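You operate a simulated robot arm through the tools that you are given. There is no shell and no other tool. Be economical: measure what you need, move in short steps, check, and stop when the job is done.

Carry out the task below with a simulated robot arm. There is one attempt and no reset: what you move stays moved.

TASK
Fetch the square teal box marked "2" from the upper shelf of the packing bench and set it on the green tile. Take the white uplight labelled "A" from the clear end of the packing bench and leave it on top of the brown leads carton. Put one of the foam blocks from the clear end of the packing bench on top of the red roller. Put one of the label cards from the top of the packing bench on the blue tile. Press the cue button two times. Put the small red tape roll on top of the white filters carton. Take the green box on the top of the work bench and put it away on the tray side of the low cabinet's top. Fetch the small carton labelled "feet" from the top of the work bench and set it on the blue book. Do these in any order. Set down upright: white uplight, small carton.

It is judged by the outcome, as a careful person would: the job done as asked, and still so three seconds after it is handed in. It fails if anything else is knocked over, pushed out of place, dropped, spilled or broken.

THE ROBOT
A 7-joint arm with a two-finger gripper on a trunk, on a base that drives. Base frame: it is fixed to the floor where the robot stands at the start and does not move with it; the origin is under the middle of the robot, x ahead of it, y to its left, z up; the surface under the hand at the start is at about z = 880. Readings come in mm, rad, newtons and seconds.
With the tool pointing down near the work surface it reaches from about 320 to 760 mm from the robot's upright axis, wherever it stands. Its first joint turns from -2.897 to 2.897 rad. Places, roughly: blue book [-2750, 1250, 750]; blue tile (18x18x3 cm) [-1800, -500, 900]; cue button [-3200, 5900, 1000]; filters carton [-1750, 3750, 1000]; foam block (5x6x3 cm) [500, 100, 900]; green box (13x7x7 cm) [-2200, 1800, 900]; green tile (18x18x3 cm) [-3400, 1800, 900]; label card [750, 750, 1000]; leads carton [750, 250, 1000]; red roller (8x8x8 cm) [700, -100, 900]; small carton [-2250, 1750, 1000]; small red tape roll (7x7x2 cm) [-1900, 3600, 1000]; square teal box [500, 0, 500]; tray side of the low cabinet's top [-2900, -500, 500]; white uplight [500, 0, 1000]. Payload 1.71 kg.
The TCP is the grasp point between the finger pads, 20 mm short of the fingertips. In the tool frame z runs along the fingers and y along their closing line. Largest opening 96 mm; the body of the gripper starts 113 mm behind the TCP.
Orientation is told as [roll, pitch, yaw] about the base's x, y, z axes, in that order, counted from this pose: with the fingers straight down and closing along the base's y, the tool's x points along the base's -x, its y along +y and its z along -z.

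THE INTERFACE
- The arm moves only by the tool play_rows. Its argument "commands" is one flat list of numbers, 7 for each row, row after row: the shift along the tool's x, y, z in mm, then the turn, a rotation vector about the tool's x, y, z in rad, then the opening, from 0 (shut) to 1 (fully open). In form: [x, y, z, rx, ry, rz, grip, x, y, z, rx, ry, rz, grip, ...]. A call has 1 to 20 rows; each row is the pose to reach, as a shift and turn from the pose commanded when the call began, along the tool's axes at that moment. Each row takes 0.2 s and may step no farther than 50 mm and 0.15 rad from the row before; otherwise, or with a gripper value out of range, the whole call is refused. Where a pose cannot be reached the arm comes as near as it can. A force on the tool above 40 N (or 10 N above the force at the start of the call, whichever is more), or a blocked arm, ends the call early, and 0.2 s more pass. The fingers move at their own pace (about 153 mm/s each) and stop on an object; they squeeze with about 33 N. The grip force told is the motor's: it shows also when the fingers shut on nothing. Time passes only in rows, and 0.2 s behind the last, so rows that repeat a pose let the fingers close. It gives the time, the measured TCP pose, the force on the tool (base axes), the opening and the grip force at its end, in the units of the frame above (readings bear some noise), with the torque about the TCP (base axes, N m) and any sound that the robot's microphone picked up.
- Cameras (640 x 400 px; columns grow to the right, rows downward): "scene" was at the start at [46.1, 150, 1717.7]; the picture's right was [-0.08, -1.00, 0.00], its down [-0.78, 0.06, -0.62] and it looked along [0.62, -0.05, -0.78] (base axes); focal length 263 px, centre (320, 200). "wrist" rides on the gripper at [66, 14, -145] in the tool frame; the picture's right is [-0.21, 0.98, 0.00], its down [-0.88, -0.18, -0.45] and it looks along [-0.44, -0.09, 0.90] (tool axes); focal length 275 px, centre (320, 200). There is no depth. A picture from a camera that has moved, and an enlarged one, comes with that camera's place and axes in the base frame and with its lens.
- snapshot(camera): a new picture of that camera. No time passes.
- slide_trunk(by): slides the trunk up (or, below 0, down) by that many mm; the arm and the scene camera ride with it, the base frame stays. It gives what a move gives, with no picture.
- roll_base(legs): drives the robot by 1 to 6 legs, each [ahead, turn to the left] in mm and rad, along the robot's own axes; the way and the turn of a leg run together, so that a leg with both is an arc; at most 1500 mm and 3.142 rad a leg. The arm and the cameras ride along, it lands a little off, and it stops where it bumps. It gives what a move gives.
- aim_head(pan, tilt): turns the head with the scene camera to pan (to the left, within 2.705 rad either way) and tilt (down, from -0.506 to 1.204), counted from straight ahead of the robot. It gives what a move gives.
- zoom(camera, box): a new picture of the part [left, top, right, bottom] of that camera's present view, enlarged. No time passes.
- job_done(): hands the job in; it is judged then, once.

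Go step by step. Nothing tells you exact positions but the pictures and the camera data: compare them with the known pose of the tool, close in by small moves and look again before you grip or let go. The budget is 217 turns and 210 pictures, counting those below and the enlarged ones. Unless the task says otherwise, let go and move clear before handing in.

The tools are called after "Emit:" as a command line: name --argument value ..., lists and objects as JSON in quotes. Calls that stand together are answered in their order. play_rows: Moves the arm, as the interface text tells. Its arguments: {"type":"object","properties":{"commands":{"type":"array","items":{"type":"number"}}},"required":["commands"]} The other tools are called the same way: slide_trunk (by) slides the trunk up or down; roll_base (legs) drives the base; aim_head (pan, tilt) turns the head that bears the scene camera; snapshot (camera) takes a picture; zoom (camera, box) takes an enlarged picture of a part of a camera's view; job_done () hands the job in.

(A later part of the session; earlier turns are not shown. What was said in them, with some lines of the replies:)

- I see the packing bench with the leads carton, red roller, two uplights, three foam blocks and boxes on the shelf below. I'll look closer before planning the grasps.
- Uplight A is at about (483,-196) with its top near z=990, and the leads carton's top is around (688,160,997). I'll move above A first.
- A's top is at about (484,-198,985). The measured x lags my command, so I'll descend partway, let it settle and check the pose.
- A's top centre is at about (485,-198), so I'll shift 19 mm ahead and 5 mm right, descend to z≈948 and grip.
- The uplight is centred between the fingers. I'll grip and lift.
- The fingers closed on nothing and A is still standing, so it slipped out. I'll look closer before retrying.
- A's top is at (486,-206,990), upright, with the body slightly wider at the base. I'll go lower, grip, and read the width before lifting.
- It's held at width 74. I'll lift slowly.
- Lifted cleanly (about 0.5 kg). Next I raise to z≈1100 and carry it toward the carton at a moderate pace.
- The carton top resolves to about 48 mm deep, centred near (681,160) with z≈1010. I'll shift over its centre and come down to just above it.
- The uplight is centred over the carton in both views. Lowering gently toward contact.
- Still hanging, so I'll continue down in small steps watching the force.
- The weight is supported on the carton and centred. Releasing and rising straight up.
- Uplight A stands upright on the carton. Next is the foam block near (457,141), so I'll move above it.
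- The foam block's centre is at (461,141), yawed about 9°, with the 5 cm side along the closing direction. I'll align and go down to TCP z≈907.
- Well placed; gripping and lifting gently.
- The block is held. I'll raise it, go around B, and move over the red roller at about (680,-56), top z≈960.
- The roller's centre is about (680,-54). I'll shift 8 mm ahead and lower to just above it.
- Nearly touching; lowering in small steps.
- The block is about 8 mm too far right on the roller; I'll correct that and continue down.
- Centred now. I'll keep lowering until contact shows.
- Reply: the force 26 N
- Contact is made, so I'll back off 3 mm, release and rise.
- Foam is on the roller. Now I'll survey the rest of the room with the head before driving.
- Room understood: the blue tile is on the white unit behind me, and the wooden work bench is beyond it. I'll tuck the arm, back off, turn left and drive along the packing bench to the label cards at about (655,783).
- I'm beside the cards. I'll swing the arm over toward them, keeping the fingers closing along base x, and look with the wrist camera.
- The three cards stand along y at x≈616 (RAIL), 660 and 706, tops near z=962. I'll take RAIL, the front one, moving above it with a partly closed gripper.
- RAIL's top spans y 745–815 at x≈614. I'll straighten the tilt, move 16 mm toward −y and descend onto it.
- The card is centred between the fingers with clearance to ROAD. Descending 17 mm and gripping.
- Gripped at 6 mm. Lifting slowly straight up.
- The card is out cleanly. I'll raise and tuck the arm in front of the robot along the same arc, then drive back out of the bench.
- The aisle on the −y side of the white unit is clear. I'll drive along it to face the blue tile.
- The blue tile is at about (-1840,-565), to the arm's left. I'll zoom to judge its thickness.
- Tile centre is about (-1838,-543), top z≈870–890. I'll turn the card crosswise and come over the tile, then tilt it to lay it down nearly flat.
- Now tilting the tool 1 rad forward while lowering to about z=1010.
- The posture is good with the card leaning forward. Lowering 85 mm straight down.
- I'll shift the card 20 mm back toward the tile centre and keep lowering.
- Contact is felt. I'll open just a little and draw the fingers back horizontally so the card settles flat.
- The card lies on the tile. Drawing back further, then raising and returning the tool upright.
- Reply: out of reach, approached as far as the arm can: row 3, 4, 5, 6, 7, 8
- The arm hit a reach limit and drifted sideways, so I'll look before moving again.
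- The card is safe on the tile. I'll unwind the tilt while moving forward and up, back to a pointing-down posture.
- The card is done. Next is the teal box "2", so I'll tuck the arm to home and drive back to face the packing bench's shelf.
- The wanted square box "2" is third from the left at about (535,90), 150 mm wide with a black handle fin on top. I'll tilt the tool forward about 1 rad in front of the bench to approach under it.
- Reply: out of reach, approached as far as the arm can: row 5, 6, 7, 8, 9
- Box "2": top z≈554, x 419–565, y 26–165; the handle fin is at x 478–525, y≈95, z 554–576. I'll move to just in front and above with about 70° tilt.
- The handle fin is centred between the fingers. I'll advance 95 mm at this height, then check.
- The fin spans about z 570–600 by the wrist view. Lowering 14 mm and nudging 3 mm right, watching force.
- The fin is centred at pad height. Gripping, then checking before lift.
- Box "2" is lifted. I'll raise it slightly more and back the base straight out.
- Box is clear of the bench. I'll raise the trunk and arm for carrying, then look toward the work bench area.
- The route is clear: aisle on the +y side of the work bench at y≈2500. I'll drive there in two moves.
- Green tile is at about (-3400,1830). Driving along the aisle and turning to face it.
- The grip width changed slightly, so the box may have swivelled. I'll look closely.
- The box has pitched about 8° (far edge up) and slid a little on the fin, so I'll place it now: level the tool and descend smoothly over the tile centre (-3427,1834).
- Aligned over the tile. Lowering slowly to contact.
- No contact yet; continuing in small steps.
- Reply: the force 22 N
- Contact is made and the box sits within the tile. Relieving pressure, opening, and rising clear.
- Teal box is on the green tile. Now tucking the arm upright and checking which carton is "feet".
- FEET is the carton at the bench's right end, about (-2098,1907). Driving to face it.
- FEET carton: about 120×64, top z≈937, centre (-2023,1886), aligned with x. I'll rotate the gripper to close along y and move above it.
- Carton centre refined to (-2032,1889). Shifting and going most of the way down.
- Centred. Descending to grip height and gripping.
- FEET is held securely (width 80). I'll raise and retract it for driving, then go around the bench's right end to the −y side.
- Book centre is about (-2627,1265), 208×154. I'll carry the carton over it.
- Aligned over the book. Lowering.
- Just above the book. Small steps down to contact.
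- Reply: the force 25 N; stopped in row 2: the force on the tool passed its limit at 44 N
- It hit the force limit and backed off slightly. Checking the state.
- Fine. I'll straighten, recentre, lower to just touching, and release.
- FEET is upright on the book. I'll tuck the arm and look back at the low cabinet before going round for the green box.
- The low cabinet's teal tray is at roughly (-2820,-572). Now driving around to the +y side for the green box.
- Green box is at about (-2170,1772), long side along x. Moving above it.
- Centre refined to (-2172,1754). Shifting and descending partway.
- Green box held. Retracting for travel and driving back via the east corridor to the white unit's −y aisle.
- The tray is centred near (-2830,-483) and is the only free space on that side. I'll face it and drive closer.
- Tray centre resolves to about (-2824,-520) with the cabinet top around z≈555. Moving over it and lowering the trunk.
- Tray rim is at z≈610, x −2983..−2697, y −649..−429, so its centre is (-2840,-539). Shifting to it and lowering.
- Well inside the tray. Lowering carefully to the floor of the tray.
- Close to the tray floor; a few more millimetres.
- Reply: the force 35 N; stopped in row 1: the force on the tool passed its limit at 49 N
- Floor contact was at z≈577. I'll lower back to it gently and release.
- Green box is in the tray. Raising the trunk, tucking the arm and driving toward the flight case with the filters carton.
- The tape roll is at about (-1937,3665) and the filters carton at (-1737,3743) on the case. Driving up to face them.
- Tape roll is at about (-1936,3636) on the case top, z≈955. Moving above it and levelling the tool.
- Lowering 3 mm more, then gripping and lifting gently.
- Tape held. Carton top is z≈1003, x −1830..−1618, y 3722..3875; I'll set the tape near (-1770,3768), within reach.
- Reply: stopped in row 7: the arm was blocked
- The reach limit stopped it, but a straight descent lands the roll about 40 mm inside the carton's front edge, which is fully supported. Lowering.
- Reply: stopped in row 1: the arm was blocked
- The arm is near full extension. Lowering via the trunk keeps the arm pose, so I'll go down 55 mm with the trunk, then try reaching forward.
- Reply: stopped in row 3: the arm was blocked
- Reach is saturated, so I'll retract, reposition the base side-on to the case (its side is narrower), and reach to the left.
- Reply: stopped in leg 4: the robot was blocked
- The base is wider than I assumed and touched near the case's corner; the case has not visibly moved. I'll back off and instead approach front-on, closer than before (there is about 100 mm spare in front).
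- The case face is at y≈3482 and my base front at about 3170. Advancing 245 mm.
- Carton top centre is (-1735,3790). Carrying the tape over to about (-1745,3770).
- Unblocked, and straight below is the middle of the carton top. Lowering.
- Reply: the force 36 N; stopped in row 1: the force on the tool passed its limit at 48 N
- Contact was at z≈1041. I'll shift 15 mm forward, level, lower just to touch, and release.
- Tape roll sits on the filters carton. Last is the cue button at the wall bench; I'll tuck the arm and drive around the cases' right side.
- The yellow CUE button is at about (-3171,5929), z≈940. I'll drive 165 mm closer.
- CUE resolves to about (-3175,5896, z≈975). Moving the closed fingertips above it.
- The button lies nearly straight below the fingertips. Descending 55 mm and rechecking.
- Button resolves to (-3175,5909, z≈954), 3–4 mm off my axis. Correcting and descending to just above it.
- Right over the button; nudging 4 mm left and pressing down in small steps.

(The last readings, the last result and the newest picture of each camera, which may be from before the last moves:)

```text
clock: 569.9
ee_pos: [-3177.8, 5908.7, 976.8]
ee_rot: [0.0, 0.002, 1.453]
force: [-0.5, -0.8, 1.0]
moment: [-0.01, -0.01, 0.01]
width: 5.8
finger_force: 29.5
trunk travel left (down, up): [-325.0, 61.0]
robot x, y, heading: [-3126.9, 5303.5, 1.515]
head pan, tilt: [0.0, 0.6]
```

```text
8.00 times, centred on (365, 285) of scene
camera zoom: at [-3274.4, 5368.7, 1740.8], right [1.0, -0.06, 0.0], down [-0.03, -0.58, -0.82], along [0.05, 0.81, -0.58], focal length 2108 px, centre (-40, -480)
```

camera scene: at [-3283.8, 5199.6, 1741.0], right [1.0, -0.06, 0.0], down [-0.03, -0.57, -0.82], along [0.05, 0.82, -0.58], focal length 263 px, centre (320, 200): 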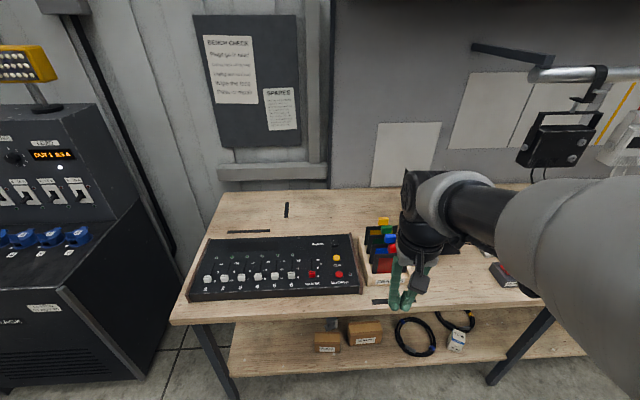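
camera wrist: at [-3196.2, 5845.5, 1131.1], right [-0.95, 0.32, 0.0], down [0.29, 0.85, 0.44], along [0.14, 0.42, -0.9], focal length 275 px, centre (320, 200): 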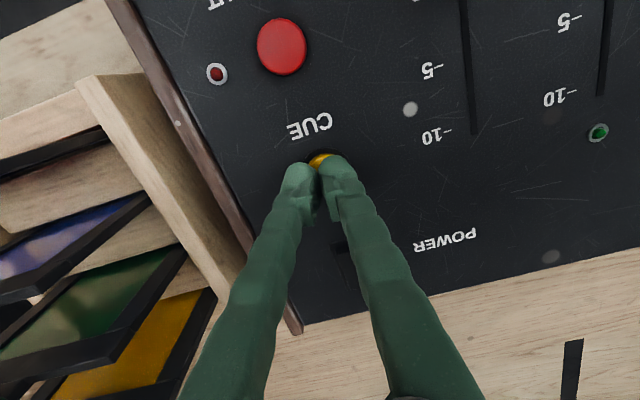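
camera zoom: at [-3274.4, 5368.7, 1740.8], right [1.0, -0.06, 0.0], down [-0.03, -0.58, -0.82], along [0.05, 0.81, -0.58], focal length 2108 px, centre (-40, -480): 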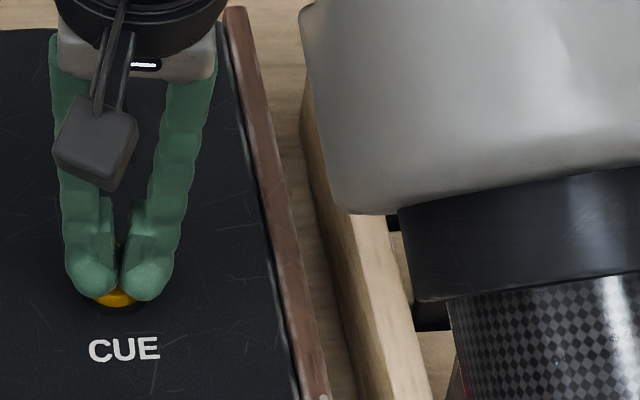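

The fingertips straddle the dome and get wedged apart. I'll lift, shift 6 mm so one fingertip presses the centre, and press again.

Emit:
play_rows --commands '[0, 0, -12, 0, 0, 0, 0, 0, -7, -12, 0, 0, 0, 0, 0, -7, -6, 0, 0, 0, 0, 0, -7, 0, 0, 0, 0, 0]'

Emit:
play_rows --commands '[0, 0, 2, 0, 0, 0, 0, 0, 0, 4, 0, 0, 0, 0]'

Emit:
zoom --camera "scene" --box '[330, 260, 400, 310]'

```text
clock: 570.9
ee_pos: [-3170.3, 5906.7, 977.6]
ee_rot: [-0.002, 0.004, 1.452]
force: [0.4, 0.2, 0.2]
moment: [0.0, -0.03, -0.01]
width: 0.0
finger_force: 29.5
trunk travel left (down, up): [-325.0, 61.0]
robot x, y, heading: [-3122.2, 5306.8, 1.512]
head pan, tilt: [0.0, 0.6]
```

```text
clock: 571.5
ee_pos: [-3171.1, 5907.1, 973.3]
ee_rot: [0.0, 0.002, 1.452]
force: [0.0, -0.4, 3.2]
moment: [-0.01, -0.01, -0.02]
width: 5.9
finger_force: 29.5
trunk travel left (down, up): [-325.0, 61.0]
robot x, y, heading: [-3120.8, 5300.1, 1.514]
head pan, tilt: [0.0, 0.6]
heard: click
```

```text
8.00 times, centred on (365, 285) of scene
camera zoom: at [-3274.4, 5368.2, 1740.9], right [1.0, -0.06, 0.0], down [-0.03, -0.58, -0.82], along [0.05, 0.81, -0.58], focal length 2108 px, centre (-40, -480)
```

zoom: 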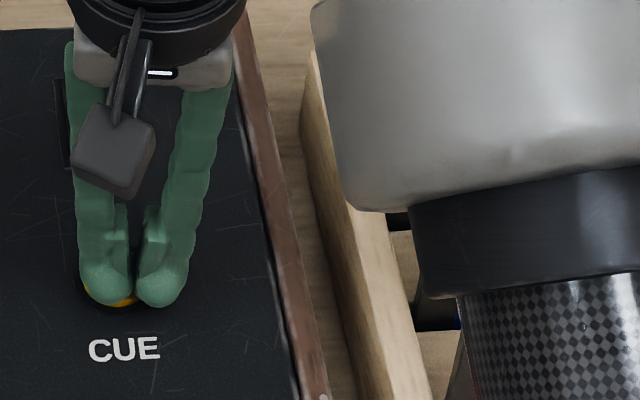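

One click heard. Lifting fully off, then pressing once more to the same depth.

Emit:
play_rows --commands '[0, 0, -6, 0, 0, 0, 0, 0, 0, -14, 0, 0, 0, 0, 0, 0, -16, 0, 0, 0, 0, 0, 0, -16, 0, 0, 0, 0]'

Emit:
play_rows --commands '[0, 0, 5, 0, 0, 0, 0, 0, 0, 10, 0, 0, 0, 0, 0, 0, 13, 0, 0, 0, 0, 0, 0, 16, 0, 0, 0, 0]'

```text
clock: 572.5
ee_pos: [-3169.8, 5908.7, 989.0]
ee_rot: [0.001, 0.003, 1.451]
force: [0.5, -0.9, 0.0]
moment: [-0.02, 0.01, -0.01]
width: 0.0
finger_force: 29.7
trunk travel left (down, up): [-325.0, 61.0]
robot x, y, heading: [-3122.0, 5300.0, 1.515]
head pan, tilt: [0.0, 0.6]
```

```text
clock: 573.5
ee_pos: [-3169.1, 5908.2, 973.2]
ee_rot: [-0.001, 0.001, 1.452]
force: [1.6, -2.3, 5.8]
moment: [-0.03, -0.04, 0.02]
width: 6.1
finger_force: 29.1
trunk travel left (down, up): [-325.0, 61.0]
robot x, y, heading: [-3123.9, 5304.5, 1.52]
head pan, tilt: [0.0, 0.6]
heard: click
```

Second click heard. Lifting straight off and retracting clear.

Emit:
play_rows --commands '[0, 0, -10, 0, 0, 0, 0, 0, 0, -40, 0, 0, 0, 0, 0, 0, -85, 0, 0, 0, 0, 0, 0, -130, 0, 0, 0, 0, 40, 0, -150, 0, 0, 0, 0, 85, 0, -160, 0, 0, 0, 0]'

Emit:
snapshot --camera "scene"

```text
clock: 574.9
ee_pos: [-3180.0, 5823.4, 1134.0]
ee_rot: [0.0, 0.002, 1.452]
force: [0.3, -0.9, 0.9]
moment: [-0.02, -0.04, 0.04]
width: 0.0
finger_force: 29.7
trunk travel left (down, up): [-325.0, 61.0]
robot x, y, heading: [-3124.4, 5298.3, 1.515]
head pan, tilt: [0.0, 0.6]
```

```text
39 pictures are left
camera scene: at [-3274.3, 5367.3, 1740.9], right [1.0, -0.06, 0.0], down [-0.03, -0.58, -0.82], along [0.05, 0.81, -0.58], focal length 263 px, centre (320, 200)
```

scene: 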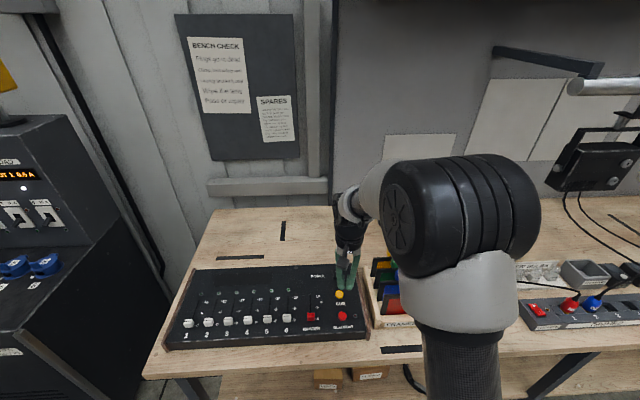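

The console is undisturbed and the arm is clear; all eight jobs are complete, so I'm handing in.

Emit:
job_done

```text
The job is handed in.
```

All eight tasks were carried out, and I handed the job in with the arm clear of everything. The result of the judging wasn't shown.

- **Green box:** I put it inside the teal tray, because that was the only free space I could find on that side of the low cabinet.
- **Flight case:** While repositioning to place the tape roll, the base touched the flight case that holds the filters carton. It didn't appear to move.
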